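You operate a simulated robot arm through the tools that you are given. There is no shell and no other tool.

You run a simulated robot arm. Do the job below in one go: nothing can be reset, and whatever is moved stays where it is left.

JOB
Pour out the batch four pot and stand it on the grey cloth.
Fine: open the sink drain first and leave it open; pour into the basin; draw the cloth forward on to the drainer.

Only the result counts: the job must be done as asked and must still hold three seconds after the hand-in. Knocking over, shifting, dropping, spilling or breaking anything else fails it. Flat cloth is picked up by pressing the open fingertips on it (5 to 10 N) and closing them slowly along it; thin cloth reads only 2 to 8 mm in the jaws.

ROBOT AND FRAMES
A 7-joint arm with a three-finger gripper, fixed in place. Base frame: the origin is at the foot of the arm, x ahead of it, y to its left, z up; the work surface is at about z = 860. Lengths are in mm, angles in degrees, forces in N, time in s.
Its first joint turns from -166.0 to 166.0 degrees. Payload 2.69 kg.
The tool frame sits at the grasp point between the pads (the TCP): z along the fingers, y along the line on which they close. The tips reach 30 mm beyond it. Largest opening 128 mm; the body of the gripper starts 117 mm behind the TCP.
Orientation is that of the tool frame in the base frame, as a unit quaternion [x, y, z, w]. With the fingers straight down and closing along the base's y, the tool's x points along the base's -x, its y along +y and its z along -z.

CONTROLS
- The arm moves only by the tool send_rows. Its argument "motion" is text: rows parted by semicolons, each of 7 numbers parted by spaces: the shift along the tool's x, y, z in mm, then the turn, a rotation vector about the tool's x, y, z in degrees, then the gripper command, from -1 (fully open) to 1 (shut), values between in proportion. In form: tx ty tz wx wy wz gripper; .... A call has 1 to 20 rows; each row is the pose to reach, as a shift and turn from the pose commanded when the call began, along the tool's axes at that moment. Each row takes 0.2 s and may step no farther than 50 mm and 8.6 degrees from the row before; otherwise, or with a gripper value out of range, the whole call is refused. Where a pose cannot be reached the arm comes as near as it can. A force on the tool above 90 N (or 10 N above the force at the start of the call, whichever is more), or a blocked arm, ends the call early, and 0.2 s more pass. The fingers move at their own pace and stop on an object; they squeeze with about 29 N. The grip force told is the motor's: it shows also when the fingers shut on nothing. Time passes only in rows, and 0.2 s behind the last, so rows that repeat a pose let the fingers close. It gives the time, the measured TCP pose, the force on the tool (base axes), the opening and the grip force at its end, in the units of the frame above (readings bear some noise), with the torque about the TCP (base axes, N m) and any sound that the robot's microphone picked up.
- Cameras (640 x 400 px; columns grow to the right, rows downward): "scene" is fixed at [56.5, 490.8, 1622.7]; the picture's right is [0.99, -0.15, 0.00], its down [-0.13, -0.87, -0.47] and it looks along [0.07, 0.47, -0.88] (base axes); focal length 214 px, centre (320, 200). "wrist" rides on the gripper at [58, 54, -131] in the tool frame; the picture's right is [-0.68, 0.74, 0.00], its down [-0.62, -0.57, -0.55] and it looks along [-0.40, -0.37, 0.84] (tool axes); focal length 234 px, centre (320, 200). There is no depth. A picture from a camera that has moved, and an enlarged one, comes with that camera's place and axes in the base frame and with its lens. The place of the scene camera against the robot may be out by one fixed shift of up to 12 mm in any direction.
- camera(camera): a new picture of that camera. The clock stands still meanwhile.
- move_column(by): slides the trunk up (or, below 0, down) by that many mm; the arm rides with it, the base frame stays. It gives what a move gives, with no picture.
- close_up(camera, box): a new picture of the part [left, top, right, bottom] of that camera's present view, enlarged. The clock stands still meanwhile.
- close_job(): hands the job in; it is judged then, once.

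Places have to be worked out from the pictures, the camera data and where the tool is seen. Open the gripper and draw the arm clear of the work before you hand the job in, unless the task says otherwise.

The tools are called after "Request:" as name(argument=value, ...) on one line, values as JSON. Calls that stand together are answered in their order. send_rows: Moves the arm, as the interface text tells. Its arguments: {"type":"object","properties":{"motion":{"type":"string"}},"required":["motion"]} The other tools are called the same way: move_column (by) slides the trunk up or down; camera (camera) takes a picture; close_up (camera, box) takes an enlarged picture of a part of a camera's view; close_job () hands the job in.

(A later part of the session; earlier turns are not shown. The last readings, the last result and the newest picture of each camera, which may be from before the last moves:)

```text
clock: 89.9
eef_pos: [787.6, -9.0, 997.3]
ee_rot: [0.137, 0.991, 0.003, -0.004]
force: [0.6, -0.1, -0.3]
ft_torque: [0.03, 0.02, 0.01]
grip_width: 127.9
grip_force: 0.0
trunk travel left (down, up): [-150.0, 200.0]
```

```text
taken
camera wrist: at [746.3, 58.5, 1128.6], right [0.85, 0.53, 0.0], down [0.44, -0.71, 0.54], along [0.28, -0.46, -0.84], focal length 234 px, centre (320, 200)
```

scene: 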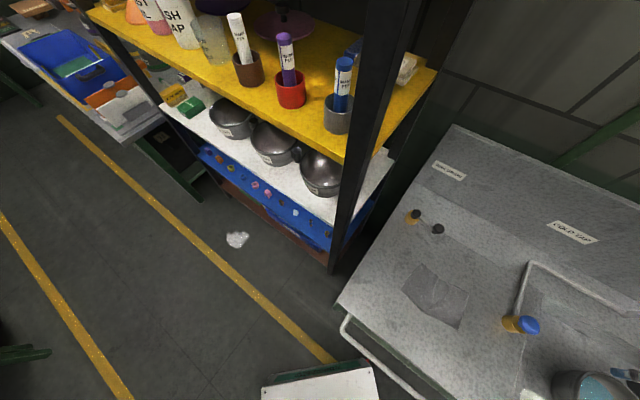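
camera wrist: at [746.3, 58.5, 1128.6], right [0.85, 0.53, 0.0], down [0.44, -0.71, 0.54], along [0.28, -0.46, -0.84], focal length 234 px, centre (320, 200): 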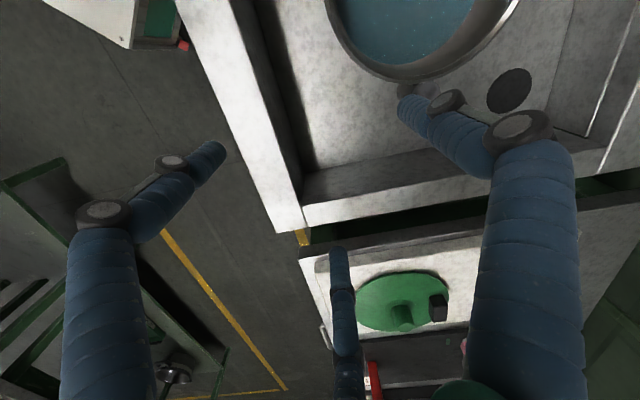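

The handle is just visible behind a finger at the pot's near side. I move back (+v) to hover right above it and look.

Request:
send_rows(motion="-9 16 0 0 0 0 -1; -18 32 0 0 0 0 -1; -27 48 0 0 0 0 -1; -36 64 0 0 0 0 -1; -45 80 0 0 0 0 -1; -54 96 0 0 0 0 -1; -54 96 0 0 0 0 -1")

Request:
camera(camera="wrist")

```text
clock: 91.5
eef_pos: [864.8, 67.2, 997.6]
ee_rot: [0.136, 0.991, 0.003, -0.004]
force: [-0.3, 1.2, -0.1]
ft_torque: [-0.03, 0.02, 0.02]
grip_width: 127.8
grip_force: 0.2
trunk travel left (down, up): [-150.0, 200.0]
```

```text
taken
camera wrist: at [822.1, 136.2, 1130.9], right [0.85, 0.53, 0.0], down [0.44, -0.71, 0.54], along [0.28, -0.46, -0.84], focal length 234 px, centre (320, 200)
```

wrist: 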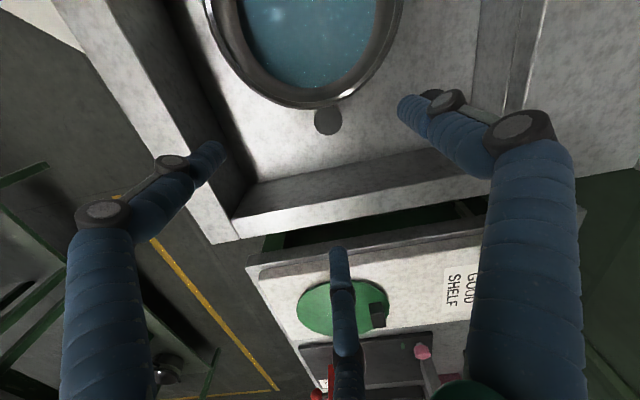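

Request:
close_up(camera="wrist", box=[240, 60, 420, 200])

```text
2.86 times, centred on (330, 130) of wrist
camera zoom: at [822.1, 136.2, 1130.9], right [0.85, 0.53, 0.0], down [0.44, -0.71, 0.54], along [0.28, -0.46, -0.84], focal length 669 px, centre (291, 400)
```

zoom: 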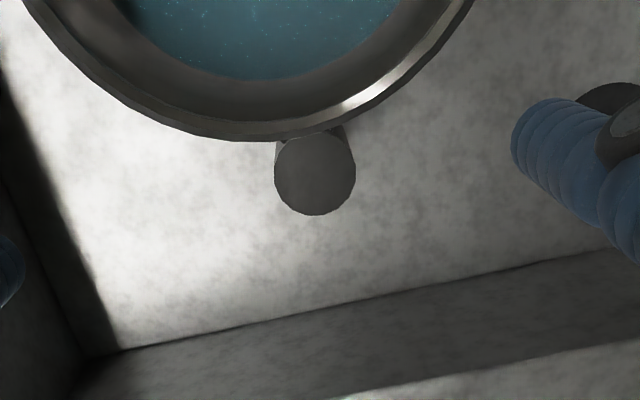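

The handle post top is near (869, 78, 840), about 34 mm across. I part close to 80 mm, centre over it, fix the small tilt, and come down to just above rim height.

Request:
send_rows(motion="-1 4 10 0.1 -0.2 0 -0.6; -2 10 30 0.28 -0.5 0 -0.25; -2 10.8 60 0.28 -0.5 0 -0.25; -2.2 10.6 90 0.28 -0.5 0 -0.25; -2.2 10.6 90 0.28 -0.5 0 -0.25")

Request:
camera(camera="wrist")

```text
clock: 92.7
eef_pos: [866.6, 77.7, 906.5]
ee_rot: [0.137, 0.991, -0.001, 0.0]
force: [0.2, -0.6, -0.4]
ft_torque: [0.02, 0.02, -0.03]
grip_width: 80.0
grip_force: 0.2
trunk travel left (down, up): [-150.0, 200.0]
```

```text
taken
camera wrist: at [825.0, 147.2, 1038.0], right [0.85, 0.53, 0.0], down [0.44, -0.71, 0.55], along [0.29, -0.47, -0.84], focal length 234 px, centre (320, 200)
```

wrist: 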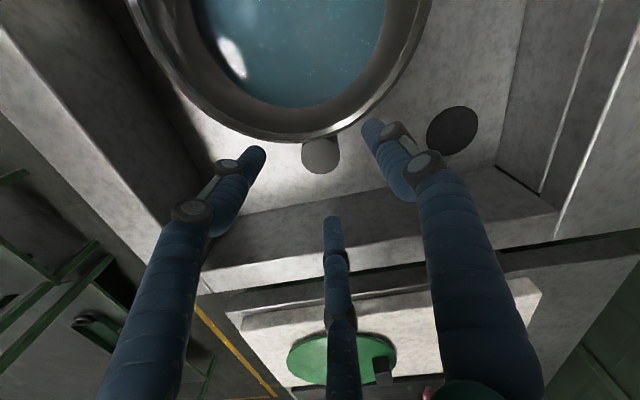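

The post sits centred between the three fingers with a few millimetres clearance to the rim. I go down around it in stages, watching for contact.

Request:
send_rows(motion="-2.6 0.6 10 0 0 0 -0.25; -2.6 0.6 20 0 0 0 -0.25; -2.6 0.6 30 0 0 0 -0.25; -2.6 0.6 40 0 0 0 -0.25; -2.6 0.6 50 0 0 0 -0.25; -2.6 0.6 50 0 0 0 -0.25")

Request:
camera(camera="wrist")

```text
clock: 94.1
eef_pos: [871.5, 78.1, 855.4]
ee_rot: [0.136, 0.991, -0.001, 0.0]
force: [2.2, -4.0, 0.8]
ft_torque: [0.03, -0.01, 0.21]
grip_width: 81.7
grip_force: 0.1
trunk travel left (down, up): [-150.0, 200.0]
```

```text
taken
camera wrist: at [828.9, 146.9, 987.3], right [0.85, 0.53, 0.0], down [0.44, -0.71, 0.55], along [0.29, -0.47, -0.84], focal length 234 px, centre (320, 200)
```

wrist: 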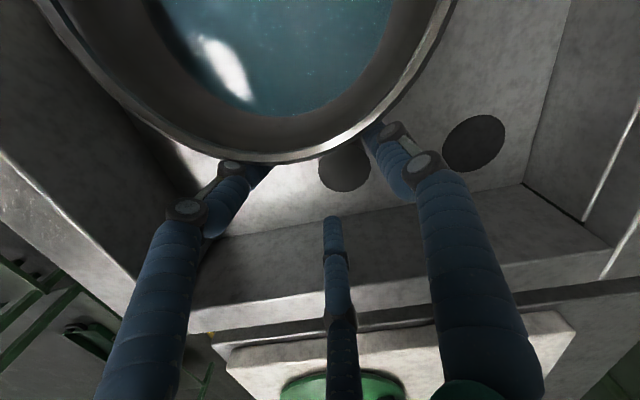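

A finger touches the rim (about 5 N) and the post now appears off-centre, so the pot may have turned a bit. I take a close look before doing anything else.

Request:
close_up(camera="wrist", box=[180, 80, 480, 260])

```text
2.13 times, centred on (330, 170) of wrist
camera zoom: at [828.9, 146.9, 987.3], right [0.85, 0.53, 0.0], down [0.44, -0.71, 0.55], along [0.29, -0.47, -0.84], focal length 500 px, centre (299, 264)
```

zoom: 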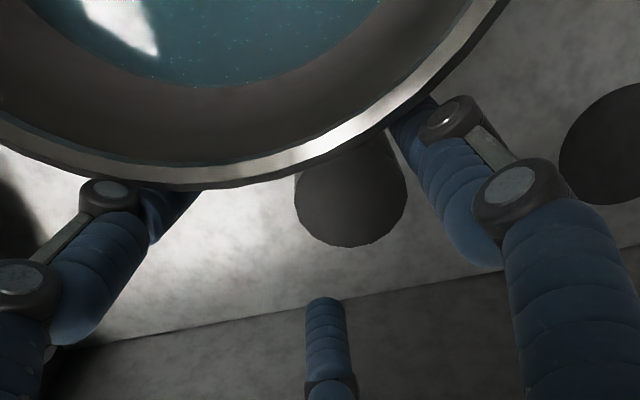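

The finger joint brushed the rim and turned the pot about 10°, with no harm done; the post now sits near u 556, v 689. I back off outward and up, then re-measure.

Request:
send_rows(motion="-3 -2 0 0 0 0 -0.25; -4 -3 -10 0 0 0 -0.25; -4 -3 -30 0 0 0 -0.25; -4 -3 -55 0 0 0 -0.25; -4 -3 -80 0 0 0 -0.25; -4 -3 -80 0 0 0 -0.25")

Request:
camera(camera="wrist")

Request:
close_up(camera="wrist", box=[220, 60, 440, 220])

```text
clock: 95.5
eef_pos: [873.6, 76.4, 938.2]
ee_rot: [0.137, 0.991, 0.0, -0.001]
force: [0.1, -0.1, -0.2]
ft_torque: [-0.03, -0.03, 0.0]
grip_width: 79.9
grip_force: 0.0
trunk travel left (down, up): [-150.0, 200.0]
```

```text
taken
camera wrist: at [830.3, 143.9, 1068.9], right [0.85, 0.53, 0.0], down [0.44, -0.71, 0.55], along [0.29, -0.47, -0.84], focal length 234 px, centre (320, 200)
```

wrist: 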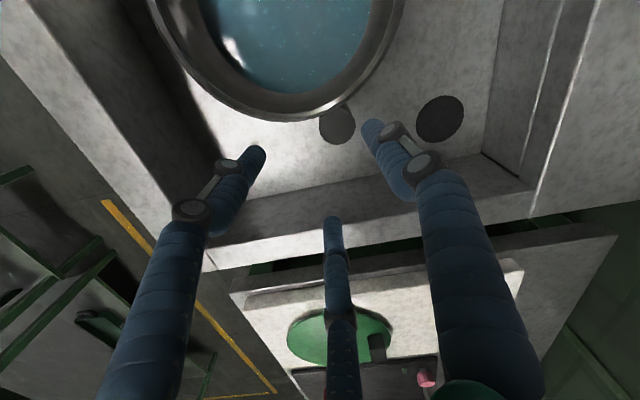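

```text
2.50 times, centred on (330, 140) of wrist
camera zoom: at [830.3, 143.9, 1068.9], right [0.85, 0.53, 0.0], down [0.44, -0.71, 0.55], along [0.29, -0.47, -0.84], focal length 585 px, centre (295, 350)
```

zoom: 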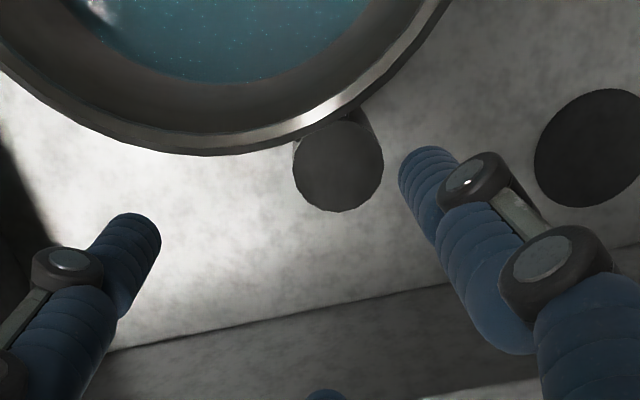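

Re-measured: the pot axis is near (u 446, v 666), the post at (553, 690), so the handle points 12° off. I turn the hand to match, narrow it to 50 mm, and hover just above with a 5 mm outward offset to clear the rim.

Request:
send_rows(motion="-2 8 5 0 0 -5 0; -4 16 15 0 0 -10 0.2; -4.7 19.2 30 0 0 -13.3 0.22; -4.7 19.2 38 0 0 -13.3 0.22; -4.7 19.2 38 0 0 -13.3 0.22")

Request:
camera(camera="wrist")

Request:
close_up(camera="wrist", box=[240, 80, 400, 220])

```text
clock: 96.7
eef_pos: [884.7, 91.9, 899.8]
ee_rot: [0.021, 1.0, -0.001, 0.0]
force: [-0.1, -1.2, 0.6]
ft_torque: [0.0, 0.0, 0.0]
grip_width: 50.0
grip_force: 0.1
trunk travel left (down, up): [-150.0, 200.0]
```

```text
taken
camera wrist: at [827.1, 149.2, 1030.6], right [0.71, 0.71, 0.0], down [0.59, -0.59, 0.55], along [0.39, -0.39, -0.84], focal length 234 px, centre (320, 200)
```

wrist: 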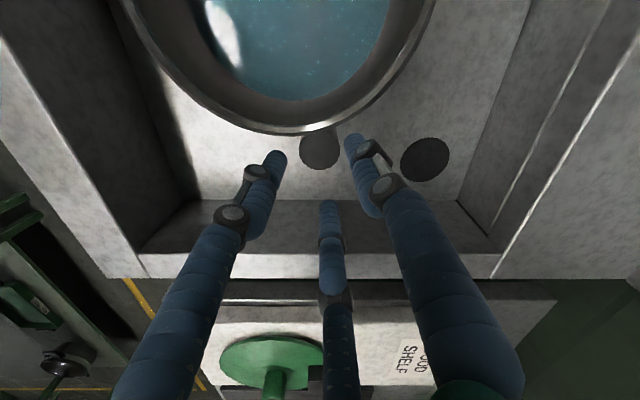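

```text
2.86 times, centred on (320, 150) of wrist
camera zoom: at [827.1, 149.2, 1030.6], right [0.71, 0.71, 0.0], down [0.59, -0.59, 0.55], along [0.39, -0.39, -0.84], focal length 669 px, centre (320, 343)
```

zoom: 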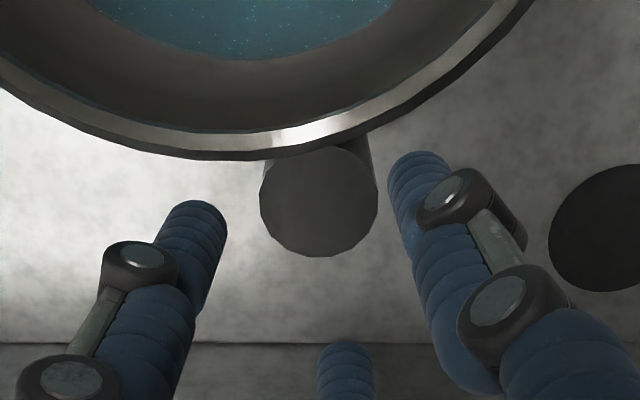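

The post is centred (554.6, 690) with the hand offset 6 mm outward. I go down in two stages, watching the side forces.

Request:
send_rows(motion="0 0 10 0 0 0 0.22; 0 0 20 0 0 0 0.22; 0 0 28 0 0 0 0.22; 0 0 34 0 0 0 0.22; 0 0 34 0 0 0 0.22")

Request:
send_rows(motion="0 0 5 0 0 0 0.22; 0 0 10 0 0 0 0.22; 0 0 15 0 0 0 0.22; 0 0 15 0 0 0 0.22")

Request:
camera(camera="wrist")

```text
clock: 97.9
eef_pos: [884.8, 92.9, 866.3]
ee_rot: [0.02, 1.0, -0.001, 0.0]
force: [0.0, 0.2, 0.6]
ft_torque: [-0.01, -0.02, 0.0]
grip_width: 50.1
grip_force: 0.1
trunk travel left (down, up): [-150.0, 200.0]
```

```text
clock: 98.9
eef_pos: [884.1, 92.3, 850.1]
ee_rot: [0.021, 1.0, 0.0, 0.001]
force: [-0.2, -0.8, 0.5]
ft_torque: [-0.03, 0.0, 0.06]
grip_width: 49.7
grip_force: 0.1
trunk travel left (down, up): [-150.0, 200.0]
```

```text
taken
camera wrist: at [826.4, 150.0, 981.4], right [0.71, 0.71, 0.0], down [0.59, -0.59, 0.55], along [0.39, -0.39, -0.84], focal length 234 px, centre (320, 200)
```

wrist: 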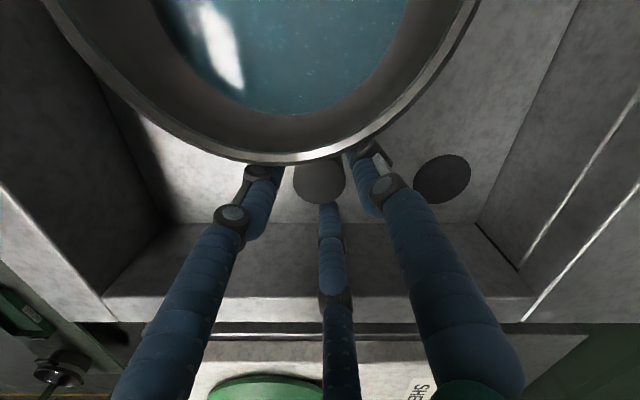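

No contact so far. I go down the last 15 mm and then close slowly on the post.

Request:
send_rows(motion="0 0 5 0 0 0 0.22; 0 0 10 0 0 0 0.22; 0 0 15 0 0 0 0.22; 0 0 15 0 0 0 0.22")

Request:
close_up(camera="wrist", box=[200, 100, 440, 260])

```text
clock: 99.9
eef_pos: [883.7, 92.3, 835.1]
ee_rot: [0.021, 1.0, 0.0, 0.0]
force: [1.0, 0.1, 0.4]
ft_torque: [0.02, 0.0, 0.01]
grip_width: 49.9
grip_force: 0.1
trunk travel left (down, up): [-150.0, 200.0]
```

```text
2.50 times, centred on (320, 180) of wrist
camera zoom: at [826.9, 149.6, 966.4], right [0.71, 0.71, 0.0], down [0.59, -0.59, 0.55], along [0.39, -0.39, -0.84], focal length 585 px, centre (320, 250)
```

zoom: 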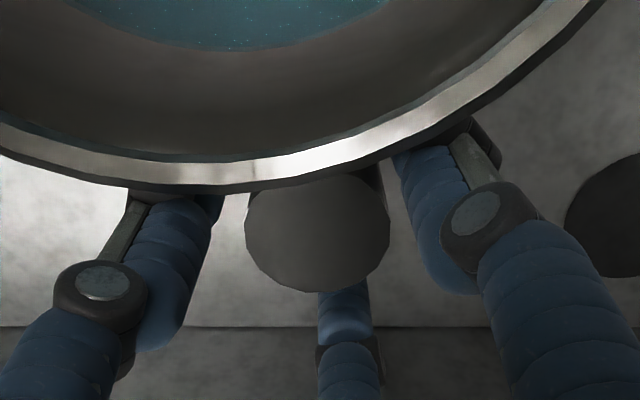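

The fingers surround the post with joints above and below the rim lip. I go 6 mm lower, 3 mm inward, and close slowly.

Request:
send_rows(motion="0 0 3 0 0 0 0.22; 0 0 6 0 0 0 0.22; 2.6 1.5 6 0 0 0 0.22; 2.6 1.5 6 0 0 0 0.3; 2.6 1.5 6 0 0 0 0.38; 2.6 1.5 6 0 0 0 0.44; 2.6 1.5 6 0 0 0 0.5; 2.6 1.5 6 0 0 0 0.6; 2.6 1.5 6 0 0 0 0.8; 2.6 1.5 6 0 0 0 1; 2.6 1.5 6 0 0 0 1")

Request:
camera(camera="wrist")

```text
clock: 102.3
eef_pos: [880.4, 93.9, 828.6]
ee_rot: [0.02, 1.0, -0.001, 0.0]
force: [-2.4, 3.3, -0.8]
ft_torque: [0.08, 0.13, -0.15]
grip_width: 37.0
grip_force: 29.2
trunk travel left (down, up): [-150.0, 200.0]
```

```text
taken
camera wrist: at [824.2, 151.5, 960.4], right [0.71, 0.71, 0.0], down [0.59, -0.59, 0.55], along [0.39, -0.39, -0.84], focal length 234 px, centre (320, 200)
```

wrist: 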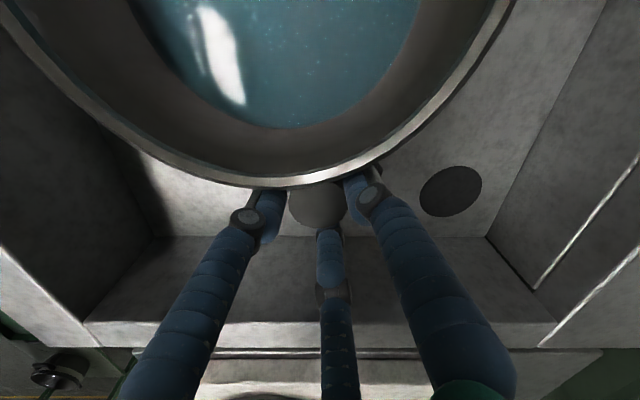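

The post is gripped (37 mm, 29 N). I lift gently by about 8 mm to feel the weight and check for tilt or slip.

Request:
send_rows(motion="0 0 -2 0 0 0 1; 0 0 -4 0 0 0 1; 0 0 -6 0 0 0 1; 0 0 -8 0 0 0 1; 0 0 -8 0 0 0 1")

Request:
camera(camera="wrist")

```text
clock: 103.5
eef_pos: [882.0, 94.0, 837.2]
ee_rot: [0.021, 1.0, -0.001, -0.001]
force: [0.2, 0.0, -9.6]
ft_torque: [-0.51, -0.82, 0.0]
grip_width: 36.4
grip_force: 29.2
trunk travel left (down, up): [-150.0, 200.0]
```

```text
taken
camera wrist: at [824.7, 150.8, 968.3], right [0.71, 0.71, 0.0], down [0.59, -0.59, 0.55], along [0.39, -0.39, -0.84], focal length 234 px, centre (320, 200)
```

wrist: 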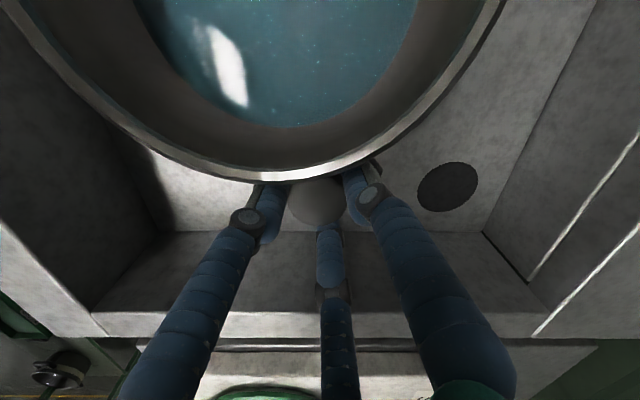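

The pot is lifted cleanly (about 9.6 N, with the load as far out as the pot's axis) and the grip holds. I lift a little more and move it 64 mm to the front, still inside the basin, away from the spout.

Request:
send_rows(motion="0 0 -3 0 0 0 1; 0 0 -6 0 0 0 1; 0 0 -9 0 0 0 1; 0 0 -12 0 0 0 1; 3 -3 -12 0 0 0 1; 7 -7.5 -12 0 0 0 1; 11 -12 -12 0 0 0 1; 15 -16 -12 0 0 0 1; 19 -20.5 -12 0 0 0 1; 23 -25 -12 0 0 0 1; 27 -29 -12 0 0 0 1; 31 -33.5 -12 0 0 0 1; 35 -38 -12 0 0 0 1; 39 -42 -12 0 0 0 1; 42 -45.5 -12 0 0 0 1; 44 -47.5 -12 0 0 0 1; 44 -47.5 -12 0 0 0 1")

Request:
camera(camera="wrist")

Request:
camera(camera="scene")

```text
clock: 107.1
eef_pos: [835.7, 48.3, 848.2]
ee_rot: [0.021, 1.0, -0.001, 0.0]
force: [-0.1, 0.1, -12.3]
ft_torque: [-0.81, -0.83, 0.01]
grip_width: 34.3
grip_force: 28.5
trunk travel left (down, up): [-150.0, 200.0]
```

```text
taken
camera wrist: at [778.5, 105.7, 980.1], right [0.71, 0.71, 0.0], down [0.59, -0.59, 0.55], along [0.39, -0.39, -0.84], focal length 234 px, centre (320, 200)
```

wrist: 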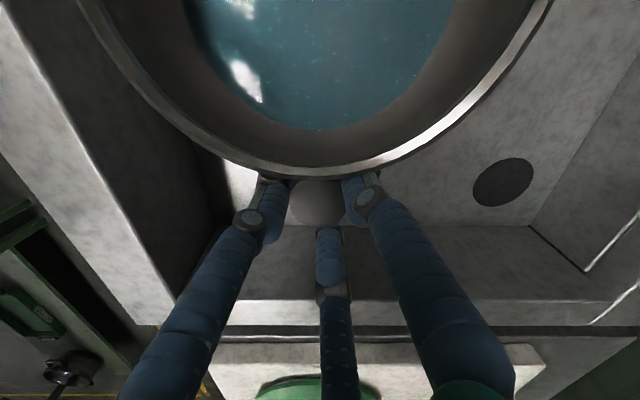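

```text
taken
```

scene: 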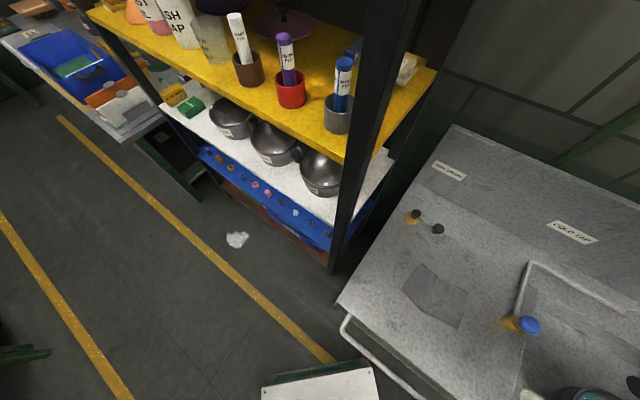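

The full pot weighs about 12.3 N and hangs steady; it has swivelled slightly on the post so its centre now lies straight along −u. I begin the pour: tilting the pot's mouth away from the handle towards the robot side while raising it, first 20 degrees.

Request:
send_rows(motion="0 0 -10 0.96 -2.31 0 1; 0 0 -20 1.92 -4.61 0 1; 0 0 -28 2.88 -6.92 0 1; 0 0 -37 3.85 -9.23 0 1; 0 0 -45 4.81 -11.54 0 1; 0 0 -53 5.77 -13.84 0 1; 0 0 -61 6.73 -16.15 0 1; 0 0 -68 7.69 -18.46 0 1")

Request:
camera(camera="wrist")

```text
clock: 108.9
eef_pos: [837.3, 48.0, 917.0]
ee_rot: [0.021, 0.984, -0.071, 0.16]
force: [0.6, -0.1, -11.7]
ft_torque: [-0.71, -0.64, 0.02]
grip_width: 34.5
grip_force: 29.3
trunk travel left (down, up): [-150.0, 200.0]
```

```text
taken
camera wrist: at [742.5, 122.5, 1014.8], right [0.69, 0.72, 0.11], down [0.38, -0.49, 0.79], along [0.62, -0.5, -0.61], focal length 234 px, centre (320, 200)
```

wrist: 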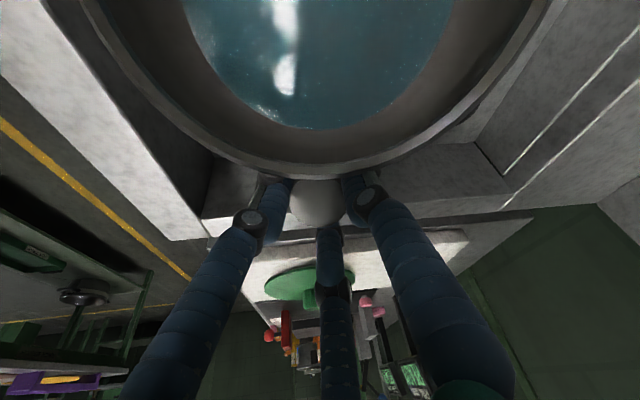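

The pot follows the hand well at 20 degrees. I continue tilting towards 40 degrees.

Request:
send_rows(motion="-1.6 -0.7 -4.7 0.96 -2.31 0 1; -3.2 -1.3 -9.4 1.92 -4.61 0 1; -4.7 -2 -14.1 2.88 -6.92 0 1; -6.3 -2.6 -18.8 3.85 -9.23 0 1; -7.9 -3.3 -23.5 4.81 -11.54 0 1; -9.5 -3.9 -28.2 5.77 -13.84 0 1; -11 -4.6 -32.9 6.73 -16.15 0 1; -12.6 -5.3 -37.6 7.69 -18.46 0 1")

Request:
camera(camera="wrist")

```text
clock: 110.7
eef_pos: [835.8, 47.4, 958.0]
ee_rot: [0.02, 0.939, -0.139, 0.313]
force: [0.6, 0.6, -9.6]
ft_torque: [-0.51, -0.28, -0.03]
grip_width: 34.7
grip_force: 29.2
trunk travel left (down, up): [-150.0, 200.0]
```

```text
taken
camera wrist: at [718.2, 133.3, 1010.0], right [0.64, 0.74, 0.22], down [0.1, -0.36, 0.93], along [0.77, -0.57, -0.31], focal length 234 px, centre (320, 200)
```

wrist: 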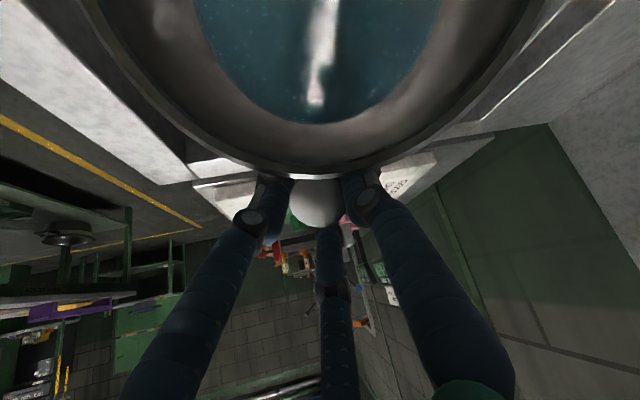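

Weight is down to 9.6 N, so water is running out. I go on to 60 degrees.

Request:
send_rows(motion="-1.5 -0.6 -1.9 0.96 -2.31 0 1; -3 -1.2 -3.8 1.92 -4.61 0 1; -4.4 -1.9 -5.7 2.88 -6.92 0 1; -5.9 -2.5 -7.7 3.85 -9.23 0 1; -7.4 -3.1 -9.6 4.81 -11.54 0 1; -8.9 -3.7 -11.5 5.77 -13.84 0 1; -10.4 -4.3 -13.4 6.73 -16.15 0 1; -11.9 -4.9 -15.3 7.69 -18.46 0 1")

Request:
camera(camera="wrist")

Request:
camera(camera="scene")

```text
clock: 112.5
eef_pos: [836.2, 48.3, 977.3]
ee_rot: [0.018, 0.866, -0.204, 0.457]
force: [-0.4, -0.9, -7.8]
ft_torque: [-0.26, 0.02, 0.0]
grip_width: 34.2
grip_force: 29.1
trunk travel left (down, up): [-150.0, 200.0]
```

```text
taken
camera wrist: at [709.8, 138.1, 978.0], right [0.55, 0.78, 0.29], down [-0.19, -0.22, 0.96], along [0.81, -0.59, 0.03], focal length 234 px, centre (320, 200)
```

wrist: 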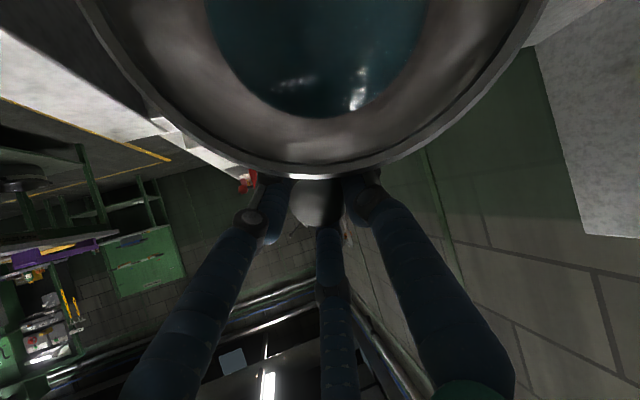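

```text
taken
```

scene: 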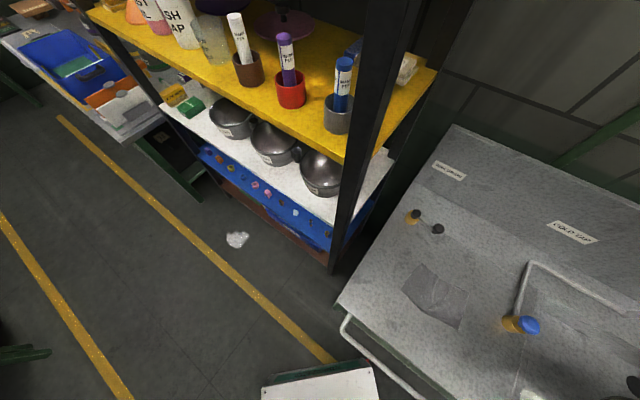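

Down to 7.8 N at 60 degrees. I continue to 100 degrees to empty it.

Request:
send_rows(motion="-1.2 -0.5 -0.8 0.96 -2.31 0 1; -2.4 -1 -1.5 1.92 -4.61 0 1; -3.6 -1.5 -2.3 2.88 -6.92 0 1; -4.8 -2 -3 3.85 -9.23 0 1; -6 -2.5 -3.8 4.81 -11.54 0 1; -7.2 -3 -4.5 5.77 -13.84 0 1; -8.4 -3.5 -5.3 6.73 -16.15 0 1; -9.6 -4 -6 7.69 -18.46 0 1; -9.6 -4 -6 7.69 -18.46 0 1")

Request:
camera(camera="wrist")

```text
clock: 114.5
eef_pos: [837.2, 49.3, 988.8]
ee_rot: [0.016, 0.766, -0.261, 0.588]
force: [0.2, 0.2, -7.2]
ft_torque: [-0.13, 0.23, 0.01]
grip_width: 34.5
grip_force: 28.4
trunk travel left (down, up): [-150.0, 200.0]
```

```text
taken
camera wrist: at [718.0, 133.9, 938.9], right [0.45, 0.83, 0.33], down [-0.49, -0.09, 0.87], along [0.75, -0.56, 0.36], focal length 234 px, centre (320, 200)
```

wrist: 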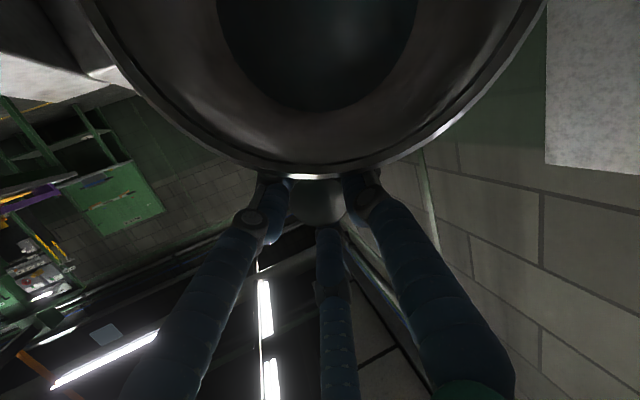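

The inside looks empty of blue now at 80 degrees (7.2 N). I tilt on to about 105 degrees and hold a while so the last drops run out.

Request:
send_rows(motion="-1 -0.4 -0.2 0.96 -2.31 0 1; -2 -0.8 -0.4 1.92 -4.61 0 1; -3 -1.2 -0.6 2.88 -6.92 0 1; -4 -1.6 -0.8 3.85 -9.23 0 1; -4.5 -1.9 -0.9 4.81 -11.54 0 1; -4.5 -1.9 -0.9 5.77 -13.84 0 1; -4.5 -1.9 -0.9 6.73 -16.15 0 1; -4.5 -1.9 -0.9 7.69 -18.46 0 1; -4.5 -1.9 -0.9 8.65 -20.77 0 1; -4.5 -1.9 -0.9 9.61 -23.07 0 1; -4.5 -1.9 -0.9 9.61 -23.07 0 1; -4.5 -1.9 -0.9 9.61 -23.07 0 1; -4.5 -1.9 -0.9 9.61 -23.07 0 1; -4.5 -1.9 -0.9 9.61 -23.07 0 1; -4.5 -1.9 -0.9 9.61 -23.07 0 1; -4.5 -1.9 -0.9 9.61 -23.07 0 1")

Request:
camera(camera="wrist")

```text
clock: 117.9
eef_pos: [834.8, 51.0, 995.1]
ee_rot: [0.012, 0.608, -0.321, 0.726]
force: [-17.7, 16.0, -1.2]
ft_torque: [1.95, 2.3, 0.91]
grip_width: 35.0
grip_force: 28.9
trunk travel left (down, up): [-150.0, 200.0]
```

```text
taken
camera wrist: at [748.2, 119.7, 889.0], right [0.32, 0.89, 0.33], down [-0.79, 0.05, 0.62], along [0.53, -0.45, 0.72], focal length 234 px, centre (320, 200)
```

wrist: 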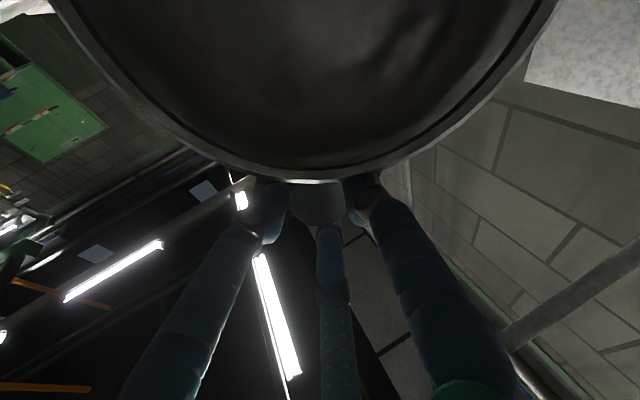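

The pot's base has touched the right basin wall (24 N) at 105 degrees. I draw it 30 mm back from the wall and hold to drain.

Request:
send_rows(motion="-3.6 2.2 -9 0 0 0 1; -7.2 4.4 -18 0 0 0 1; -10.7 6.6 -27.2 0 0 0 1; -10.7 6.6 -27.2 0 0 0 1; -10.7 6.6 -27.2 0 0 0 1; -10.7 6.6 -27.2 0 0 0 1; -10.7 6.6 -27.2 0 0 0 1; -10.7 6.6 -27.2 0 0 0 1; -10.7 6.6 -27.2 0 0 0 1; -10.7 6.6 -27.2 0 0 0 1")

Request:
camera(camera="wrist")

```text
clock: 120.1
eef_pos: [814.8, 70.2, 994.3]
ee_rot: [0.011, 0.609, -0.32, 0.726]
force: [1.1, 0.2, -6.5]
ft_torque: [-0.01, 0.37, 0.06]
grip_width: 35.1
grip_force: 29.2
trunk travel left (down, up): [-150.0, 200.0]
```

```text
taken
camera wrist: at [728.6, 140.7, 887.7], right [0.32, 0.89, 0.33], down [-0.78, 0.05, 0.62], along [0.53, -0.45, 0.71], focal length 234 px, centre (320, 200)
```

wrist: 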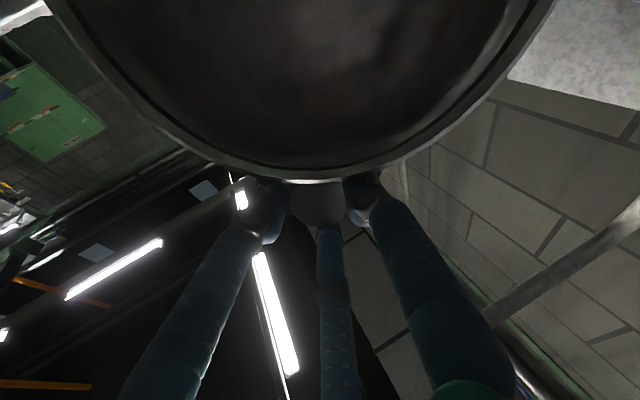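

The pot now weighs about 6.5 N and looks empty inside. I hold two more seconds to be sure the weight no longer falls.

Request:
send_rows(motion="0 0 0 0.77 -1.85 0 1; 0 0 0 1.54 -3.7 0 1; 0 0 0 1.54 -3.7 0 1; 0 0 0 1.54 -3.7 0 1; 0 0 0 1.54 -3.7 0 1; 0 0 0 1.54 -3.7 0 1; 0 0 0 1.54 -3.7 0 1; 0 0 0 1.54 -3.7 0 1; 0 0 0 1.54 -3.7 0 1; 0 0 0 1.54 -3.7 0 1")

Request:
close_up(camera="wrist", box=[100, 0, 520, 200])

```text
clock: 122.3
eef_pos: [814.4, 69.1, 994.1]
ee_rot: [0.012, 0.581, -0.33, 0.744]
force: [-0.8, 0.0, -6.1]
ft_torque: [0.03, 0.38, 0.01]
grip_width: 35.3
grip_force: 29.1
trunk travel left (down, up): [-150.0, 200.0]
```

```text
1.52 times, centred on (310, 100) of wrist
camera zoom: at [735.3, 136.9, 880.8], right [0.3, 0.9, 0.32], down [-0.82, 0.07, 0.56], along [0.49, -0.43, 0.76], focal length 357 px, centre (335, 352)
```

zoom: 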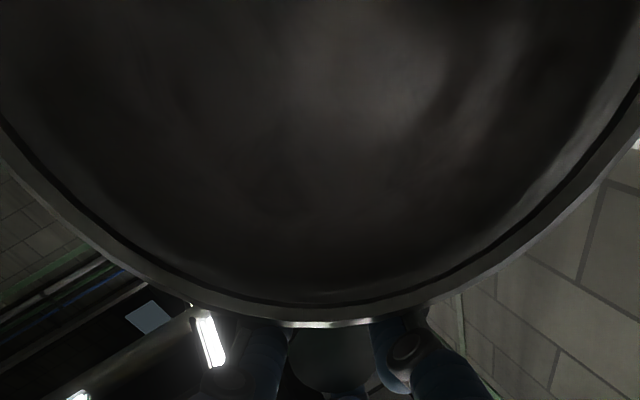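

The weight has settled at about 6 N: the pot is empty. I tilt it back up towards upright while raising it.

Request:
send_rows(motion="0 0 0 -1.92 4.61 0 1; 0 0 0 -3.85 9.23 0 1; 0 0 0 -5.77 13.84 0 1; 0 0 0 -7.69 18.46 0 1; 0 0 0 -9.61 23.07 0 1; 0 0 0 -11.54 27.69 0 1; -3.5 -1.5 1.3 -13.46 32.3 0 1; -7 -2.9 2.6 -15.38 36.92 0 1; -10.5 -4.4 3.9 -17.3 41.53 0 1; -14 -5.8 5.2 -19.23 46.15 0 1; -17.5 -7.3 6.5 -21.15 50.76 0 1; -20.9 -8.7 7.8 -23.07 55.37 0 1; -24.4 -10.2 9.1 -24.99 59.99 0 1; -27.9 -11.6 10.4 -26.92 64.6 0 1; -31.4 -13.1 11.7 -28.84 69.22 0 1; -34.9 -14.5 13 -30.76 73.83 0 1")

Request:
camera(camera="wrist")

```text
clock: 125.7
eef_pos: [814.3, 69.0, 1033.2]
ee_rot: [0.02, 0.968, -0.103, 0.228]
force: [-1.2, 0.6, -6.5]
ft_torque: [-0.33, -0.34, 0.04]
grip_width: 34.0
grip_force: 28.7
trunk travel left (down, up): [-150.0, 200.0]
```

```text
taken
camera wrist: at [709.0, 149.8, 1112.0], right [0.67, 0.73, 0.16], down [0.26, -0.43, 0.86], along [0.7, -0.53, -0.48], focal length 234 px, centre (320, 200)
```

wrist: 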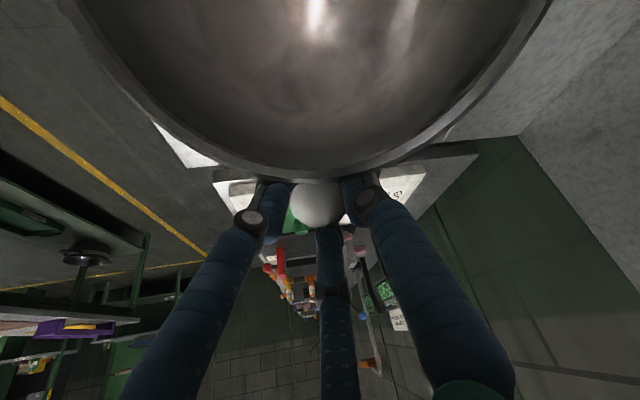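

The pot is empty and clean. I move it 70 mm to the front, clear of the spout, and bring it fully upright.

Request:
send_rows(motion="6 -7.5 -1.6 0 0 0 1; 13 -15 -3.2 0 0 0 1; 19 -22.5 -4.8 0 0 0 1; 26 -30 -6.5 0 0 0 1; 32 -38 -8 0 0 0 1; 38.5 -45 -9.7 0 0 0 1; 44.7 -52.6 -11.3 0 0 0 1; 44.7 -52.6 -11.3 -1.92 4.61 0 1; 44.7 -52.6 -11.3 -3.85 9.23 0 1; 44.7 -52.6 -11.3 -5.77 13.84 0 1; 44.7 -52.6 -11.3 -7.69 18.46 0 1; 44.7 -52.6 -11.3 -9.61 23.07 0 1; 44.7 -52.6 -11.3 -11.15 26.77 0 1; 44.7 -52.6 -11.3 -11.15 26.77 0 1")

Request:
camera(camera="wrist")

```text
clock: 128.7
eef_pos: [764.7, 18.9, 1033.9]
ee_rot: [0.021, 1.0, -0.001, -0.001]
force: [0.3, -0.2, -5.3]
ft_torque: [-0.38, -0.46, -0.02]
grip_width: 33.5
grip_force: 29.1
trunk travel left (down, up): [-150.0, 200.0]
```

```text
taken
camera wrist: at [708.3, 77.1, 1164.7], right [0.71, 0.71, 0.0], down [0.59, -0.59, 0.55], along [0.39, -0.39, -0.84], focal length 234 px, centre (320, 200)
```

wrist: 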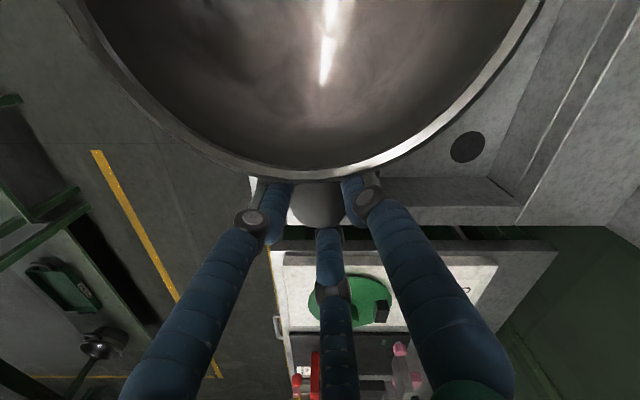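

The pot hangs upright, clear of everything. I carry it along the front side towards the cloth at this height, well away from tap and spout.

Request:
send_rows(motion="3.7 3.4 0 0 0 0 1; 11 10.2 0 0 0 0 1; 22.1 20.3 0 0 0 0 1; 35.3 32.5 0 0 0 0 1; 48.6 44.7 0 0 0 0 1; 61.8 56.8 0 0 0 0 1; 76.5 70.4 0 0 0 0 1; 91.3 83.9 0 0 0 0 1; 106 97.4 0 0 0 0 1; 120.7 111 0 0 0 0 1; 135.4 124.5 0 0 0 0 1; 150.1 138 0 0 0 0 1; 164.9 151.6 0 0 0 0 1; 179.6 165.1 0 0 0 0 1; 194.3 178.6 0 0 0 0 1; 209 192.2 0 0 0 0 1; 223.7 205.7 0 0 0 0 1; 238.5 219.3 0 0 0 0 1; 250.2 230.1 0 0 0 0 1; 257.6 236.8 0 0 0 0 1")

Request:
camera(camera="scene")

Request:
camera(camera="wrist")

```text
clock: 132.9
eef_pos: [516.7, 269.0, 1032.4]
ee_rot: [0.021, 1.0, 0.0, 0.0]
force: [0.5, 0.1, -5.6]
ft_torque: [-0.37, -0.45, 0.01]
grip_width: 33.6
grip_force: 28.9
trunk travel left (down, up): [-150.0, 200.0]
```

```text
taken
```

scene: 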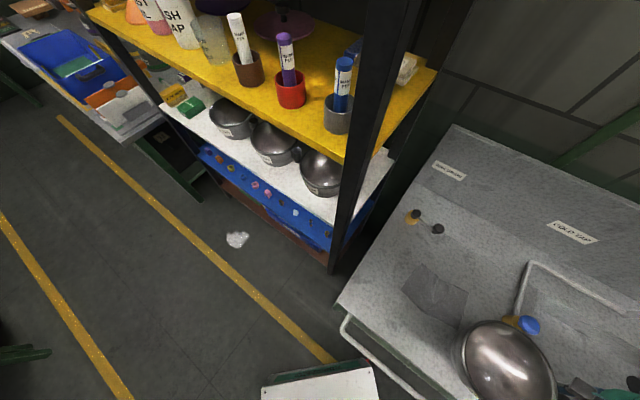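

```text
taken
camera wrist: at [460.6, 325.7, 1163.7], right [0.71, 0.71, 0.0], down [0.59, -0.59, 0.55], along [0.39, -0.39, -0.84], focal length 234 px, centre (320, 200)
```

wrist: 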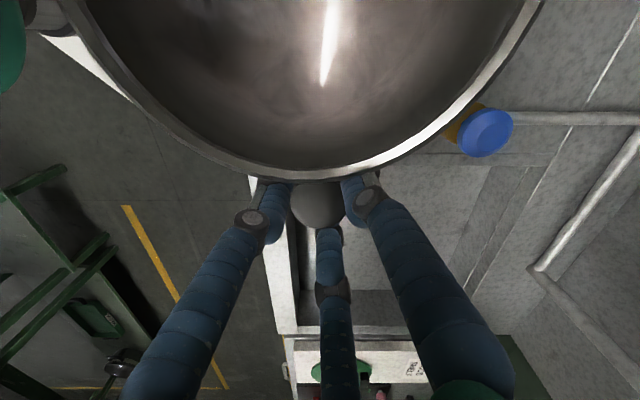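

The pot is over the drainer's right part. I zoom in with the scene camera to judge its tilt and label.

Request:
close_up(camera="scene", box=[430, 290, 600, 400])

```text
3.64 times, centred on (515, 345) of scene
camera zoom: at [56.5, 490.8, 1622.7], right [0.99, -0.15, 0.0], down [-0.13, -0.87, -0.47], along [0.07, 0.47, -0.88], focal length 780 px, centre (-389, -327)
```

zoom: 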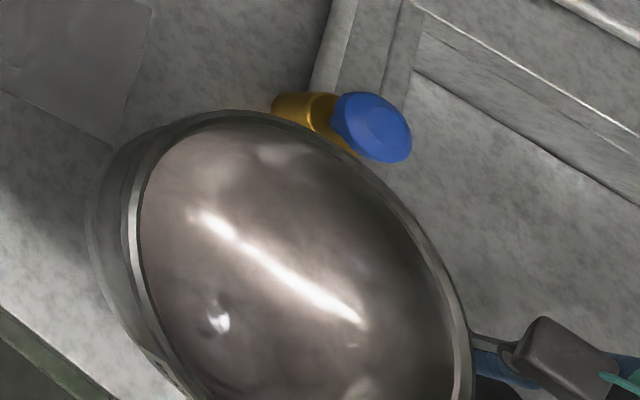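

The pot droops a few degrees away from the hand. I bring it over the cloth centre and tilt the tool 5 degrees back to level it.

Request:
send_rows(motion="0.6 8 0 0 0 0 1; 1.4 20 0 0 0 0 1; 2.8 40 0 0 0 0 1; 4.2 60 0 -0.5 0.6 0 1; 5.7 80 0 -1 1.2 0 1; 7.1 100 0 -1.6 1.8 0 1; 8.5 120 0 -2.2 2.4 0 1; 9.8 138 0 -2.8 3 0 1; 10.8 152 0 -3.4 3.7 0 1; 11.3 159 0 -3.4 3.7 0 1; 11.3 159 0 -3.4 3.7 0 1")

Request:
camera(camera="scene")

Request:
camera(camera="wrist")

```text
clock: 135.3
eef_pos: [513.8, 427.9, 1034.2]
ee_rot: [0.021, 0.999, 0.03, -0.032]
force: [-0.1, -0.6, -6.1]
ft_torque: [-0.42, -0.48, 0.02]
grip_width: 33.5
grip_force: 29.1
trunk travel left (down, up): [-150.0, 200.0]
```

```text
taken
```

scene: 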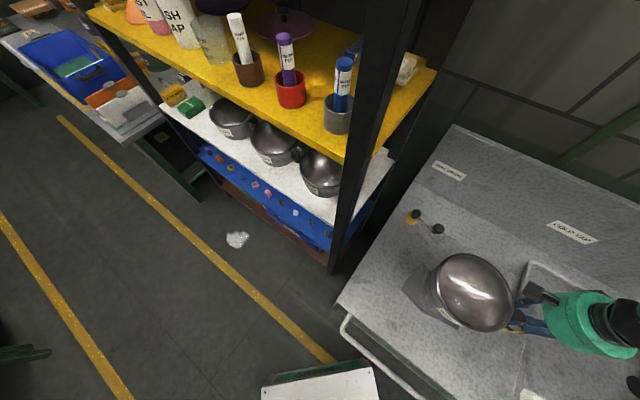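

```text
taken
camera wrist: at [464.8, 476.1, 1170.9], right [0.71, 0.71, 0.0], down [0.62, -0.62, 0.47], along [0.33, -0.34, -0.88], focal length 234 px, centre (320, 200)
```

wrist: 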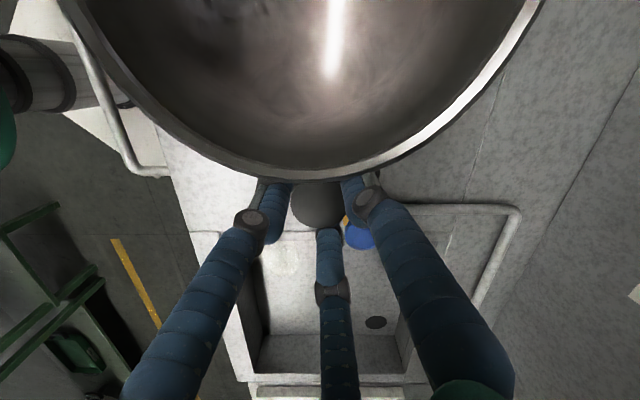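

Request:
close_up(camera="scene", box=[390, 240, 550, 350])

```text
3.64 times, centred on (470, 295) of scene
camera zoom: at [56.5, 490.8, 1622.7], right [0.99, -0.15, 0.0], down [-0.13, -0.87, -0.47], along [0.07, 0.47, -0.88], focal length 780 px, centre (-226, -146)
```

zoom: 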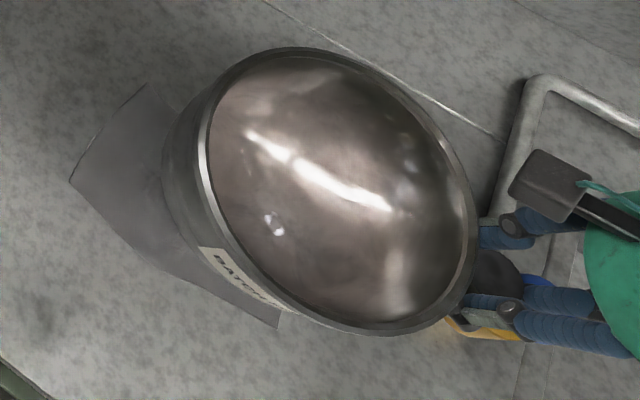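

The label reads BATCH F…, the pot is level and centred over the cloth. I lower it to just above the surface.

Request:
send_rows(motion="-0.5 -0.5 8 0 0 0 1; -1.4 -1.2 21 0 0 0 1; -2.3 -2 35 0 0 0 1; -3.2 -2.9 49 0 0 0 1; -4.1 -3.7 63 0 0 0 1; -4.9 -4.4 75 0 0 0 1; -5.4 -4.8 82 0 0 0 1; -5.4 -4.8 82 0 0 0 1")

Request:
close_up(camera="scene", box=[390, 230, 550, 350])

Request:
camera(camera="wrist")

```text
clock: 137.1
eef_pos: [513.0, 425.3, 950.5]
ee_rot: [0.021, 0.999, 0.029, -0.032]
force: [0.3, -0.1, -6.5]
ft_torque: [-0.41, -0.46, 0.01]
grip_width: 33.6
grip_force: 29.3
trunk travel left (down, up): [-150.0, 200.0]
```

```text
3.33 times, centred on (470, 290) of scene
camera zoom: at [56.5, 490.8, 1622.7], right [0.99, -0.15, 0.0], down [-0.13, -0.87, -0.47], along [0.07, 0.47, -0.88], focal length 715 px, centre (-180, -100)
```

zoom: 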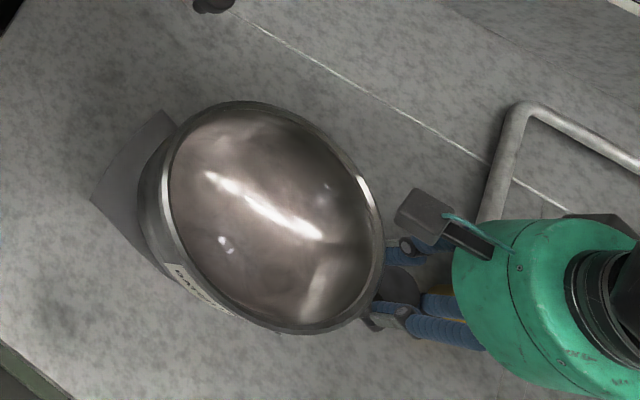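

```text
taken
camera wrist: at [464.6, 475.3, 1088.1], right [0.71, 0.71, 0.0], down [0.62, -0.62, 0.47], along [0.33, -0.34, -0.88], focal length 234 px, centre (320, 200)
```

wrist: 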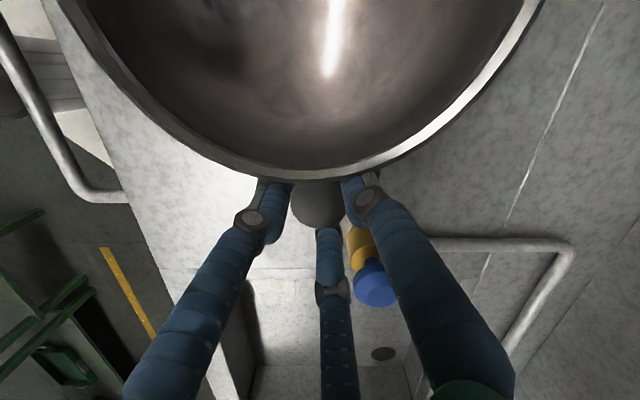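

The pot base is still about 20 mm above the cloth. I lower slowly and watch for the load coming off.

Request:
send_rows(motion="-0.2 -0.2 3 0 0 0 1; -0.4 -0.4 6 0 0 0 1; -0.6 -0.5 9 0 0 0 1; -0.8 -0.7 12 0 0 0 1; -0.8 -0.7 12 0 0 0 1")

Request:
send_rows(motion="-0.1 -0.1 1.5 0 0 0 1; -0.2 -0.2 3 0 0 0 1; -0.2 -0.2 3 0 0 0 1")

```text
clock: 138.3
eef_pos: [512.4, 426.8, 937.4]
ee_rot: [0.021, 0.999, 0.029, -0.031]
force: [0.0, 0.4, -5.5]
ft_torque: [-0.36, -0.49, 0.01]
grip_width: 33.7
grip_force: 29.6
trunk travel left (down, up): [-150.0, 200.0]
```

```text
clock: 139.1
eef_pos: [512.9, 428.2, 934.4]
ee_rot: [0.021, 0.999, 0.03, -0.032]
force: [0.0, -1.4, -5.7]
ft_torque: [-0.42, -0.45, 0.03]
grip_width: 33.6
grip_force: 28.8
trunk travel left (down, up): [-150.0, 200.0]
```

Request:
send_rows(motion="-0.1 -0.1 1.5 0 0 0 1; -0.2 -0.2 3 0 0 0 1; -0.2 -0.2 3 0 0 0 1")

Request:
send_rows(motion="-0.1 -0.1 1 0 0 0 1; -0.1 -0.1 2 0 0 0 1; -0.1 -0.1 2 0 0 0 1")

```text
clock: 139.9
eef_pos: [514.0, 426.9, 932.4]
ee_rot: [0.021, 0.999, 0.03, -0.032]
force: [-0.9, 0.9, -2.5]
ft_torque: [-0.28, -0.17, -0.01]
grip_width: 33.5
grip_force: 29.0
trunk travel left (down, up): [-150.0, 200.0]
```

```text
clock: 140.7
eef_pos: [514.2, 428.3, 932.1]
ee_rot: [0.022, 0.999, 0.03, -0.031]
force: [3.3, 1.0, 10.7]
ft_torque: [0.05, 0.87, -0.19]
grip_width: 33.8
grip_force: 29.5
trunk travel left (down, up): [-150.0, 200.0]
```

The pot has touched down (10.7 N upward push now). I ease up slightly so that almost no force remains before opening.

Request:
send_rows(motion="0 0 -0.5 0 0 0 1; 0 0 -0.9 0 0 0 1; 0 0 -0.9 0 0 0 1")

Request:
close_up(camera="scene", box=[390, 230, 550, 350])

```text
clock: 141.5
eef_pos: [511.9, 427.8, 931.6]
ee_rot: [0.02, 0.999, 0.029, -0.032]
force: [3.3, 2.3, 12.4]
ft_torque: [0.16, 0.91, -0.2]
grip_width: 33.3
grip_force: 29.0
trunk travel left (down, up): [-150.0, 200.0]
```

```text
3.33 times, centred on (470, 290) of scene
camera zoom: at [56.5, 490.8, 1622.7], right [0.99, -0.15, 0.0], down [-0.13, -0.87, -0.47], along [0.07, 0.47, -0.88], focal length 715 px, centre (-180, -100)
```

zoom: 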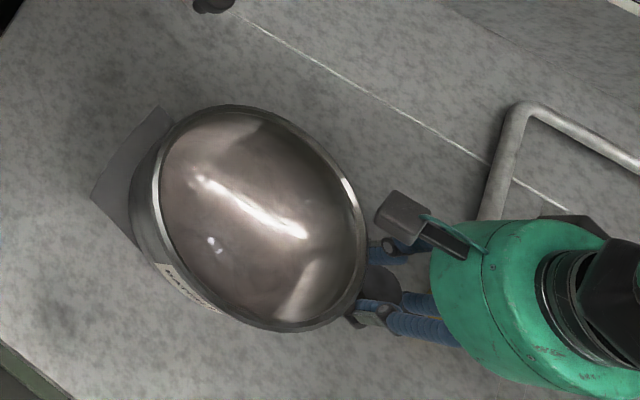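

Force is still 12 N; I ease up a further millimetre.

Request:
send_rows(motion="0 0 -0.5 0 0 0 1; 0 0 -1 0 0 0 1; 0 0 -1 0 0 0 1")

```text
clock: 142.3
eef_pos: [512.3, 427.1, 931.8]
ee_rot: [0.022, 0.999, 0.029, -0.032]
force: [1.6, -0.1, 1.8]
ft_torque: [-0.09, 0.04, -0.03]
grip_width: 33.8
grip_force: 28.9
trunk travel left (down, up): [-150.0, 200.0]
```

Now the pot carries itself. I open slightly to 40 mm, then step outward and open a bit more before rising.

Request:
send_rows(motion="0 0 0 0 0 0 0.47; 0 0 0 0 0 0 0.45; 0 0 0 0 0 0 0.43; 0 0 0 0 0 0 0.41; 0 0 0 0 0 0 0.38; 0 0 0 0 0 0 0.38")

Request:
close_up(camera="wrist", box=[200, 100, 440, 280])

Request:
close_up(camera="scene", box=[390, 230, 550, 350])

```text
clock: 143.7
eef_pos: [512.9, 426.9, 932.7]
ee_rot: [0.021, 0.999, 0.029, -0.031]
force: [2.0, -1.2, 0.5]
ft_torque: [0.07, 0.02, -0.06]
grip_width: 38.6
grip_force: 0.1
trunk travel left (down, up): [-150.0, 200.0]
```

```text
2.22 times, centred on (320, 190) of wrist
camera zoom: at [464.4, 476.4, 1069.8], right [0.71, 0.71, 0.0], down [0.62, -0.62, 0.47], along [0.33, -0.34, -0.88], focal length 520 px, centre (320, 222)
```

zoom: 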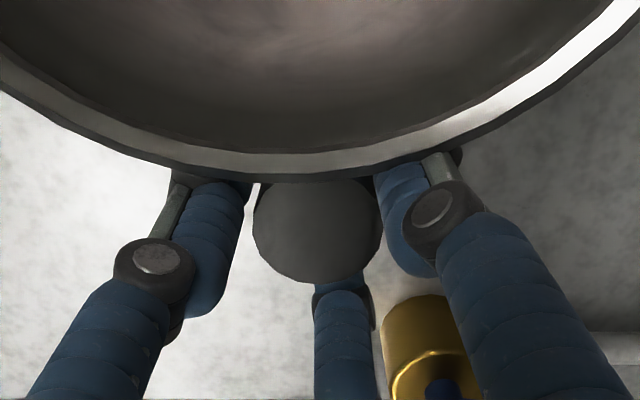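

```text
3.33 times, centred on (470, 290) of scene
camera zoom: at [56.5, 490.8, 1622.7], right [0.99, -0.15, 0.0], down [-0.13, -0.87, -0.47], along [0.07, 0.47, -0.88], focal length 715 px, centre (-180, -100)
```

zoom: 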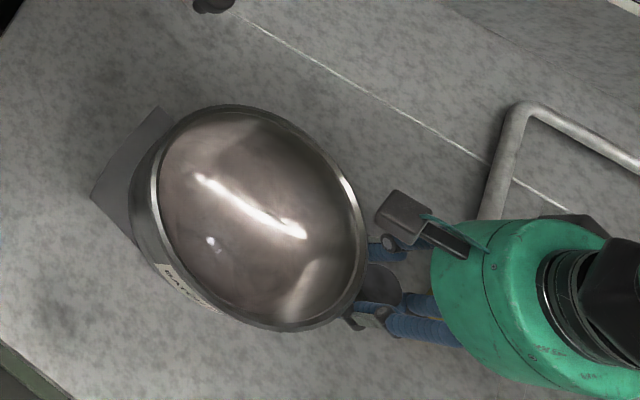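

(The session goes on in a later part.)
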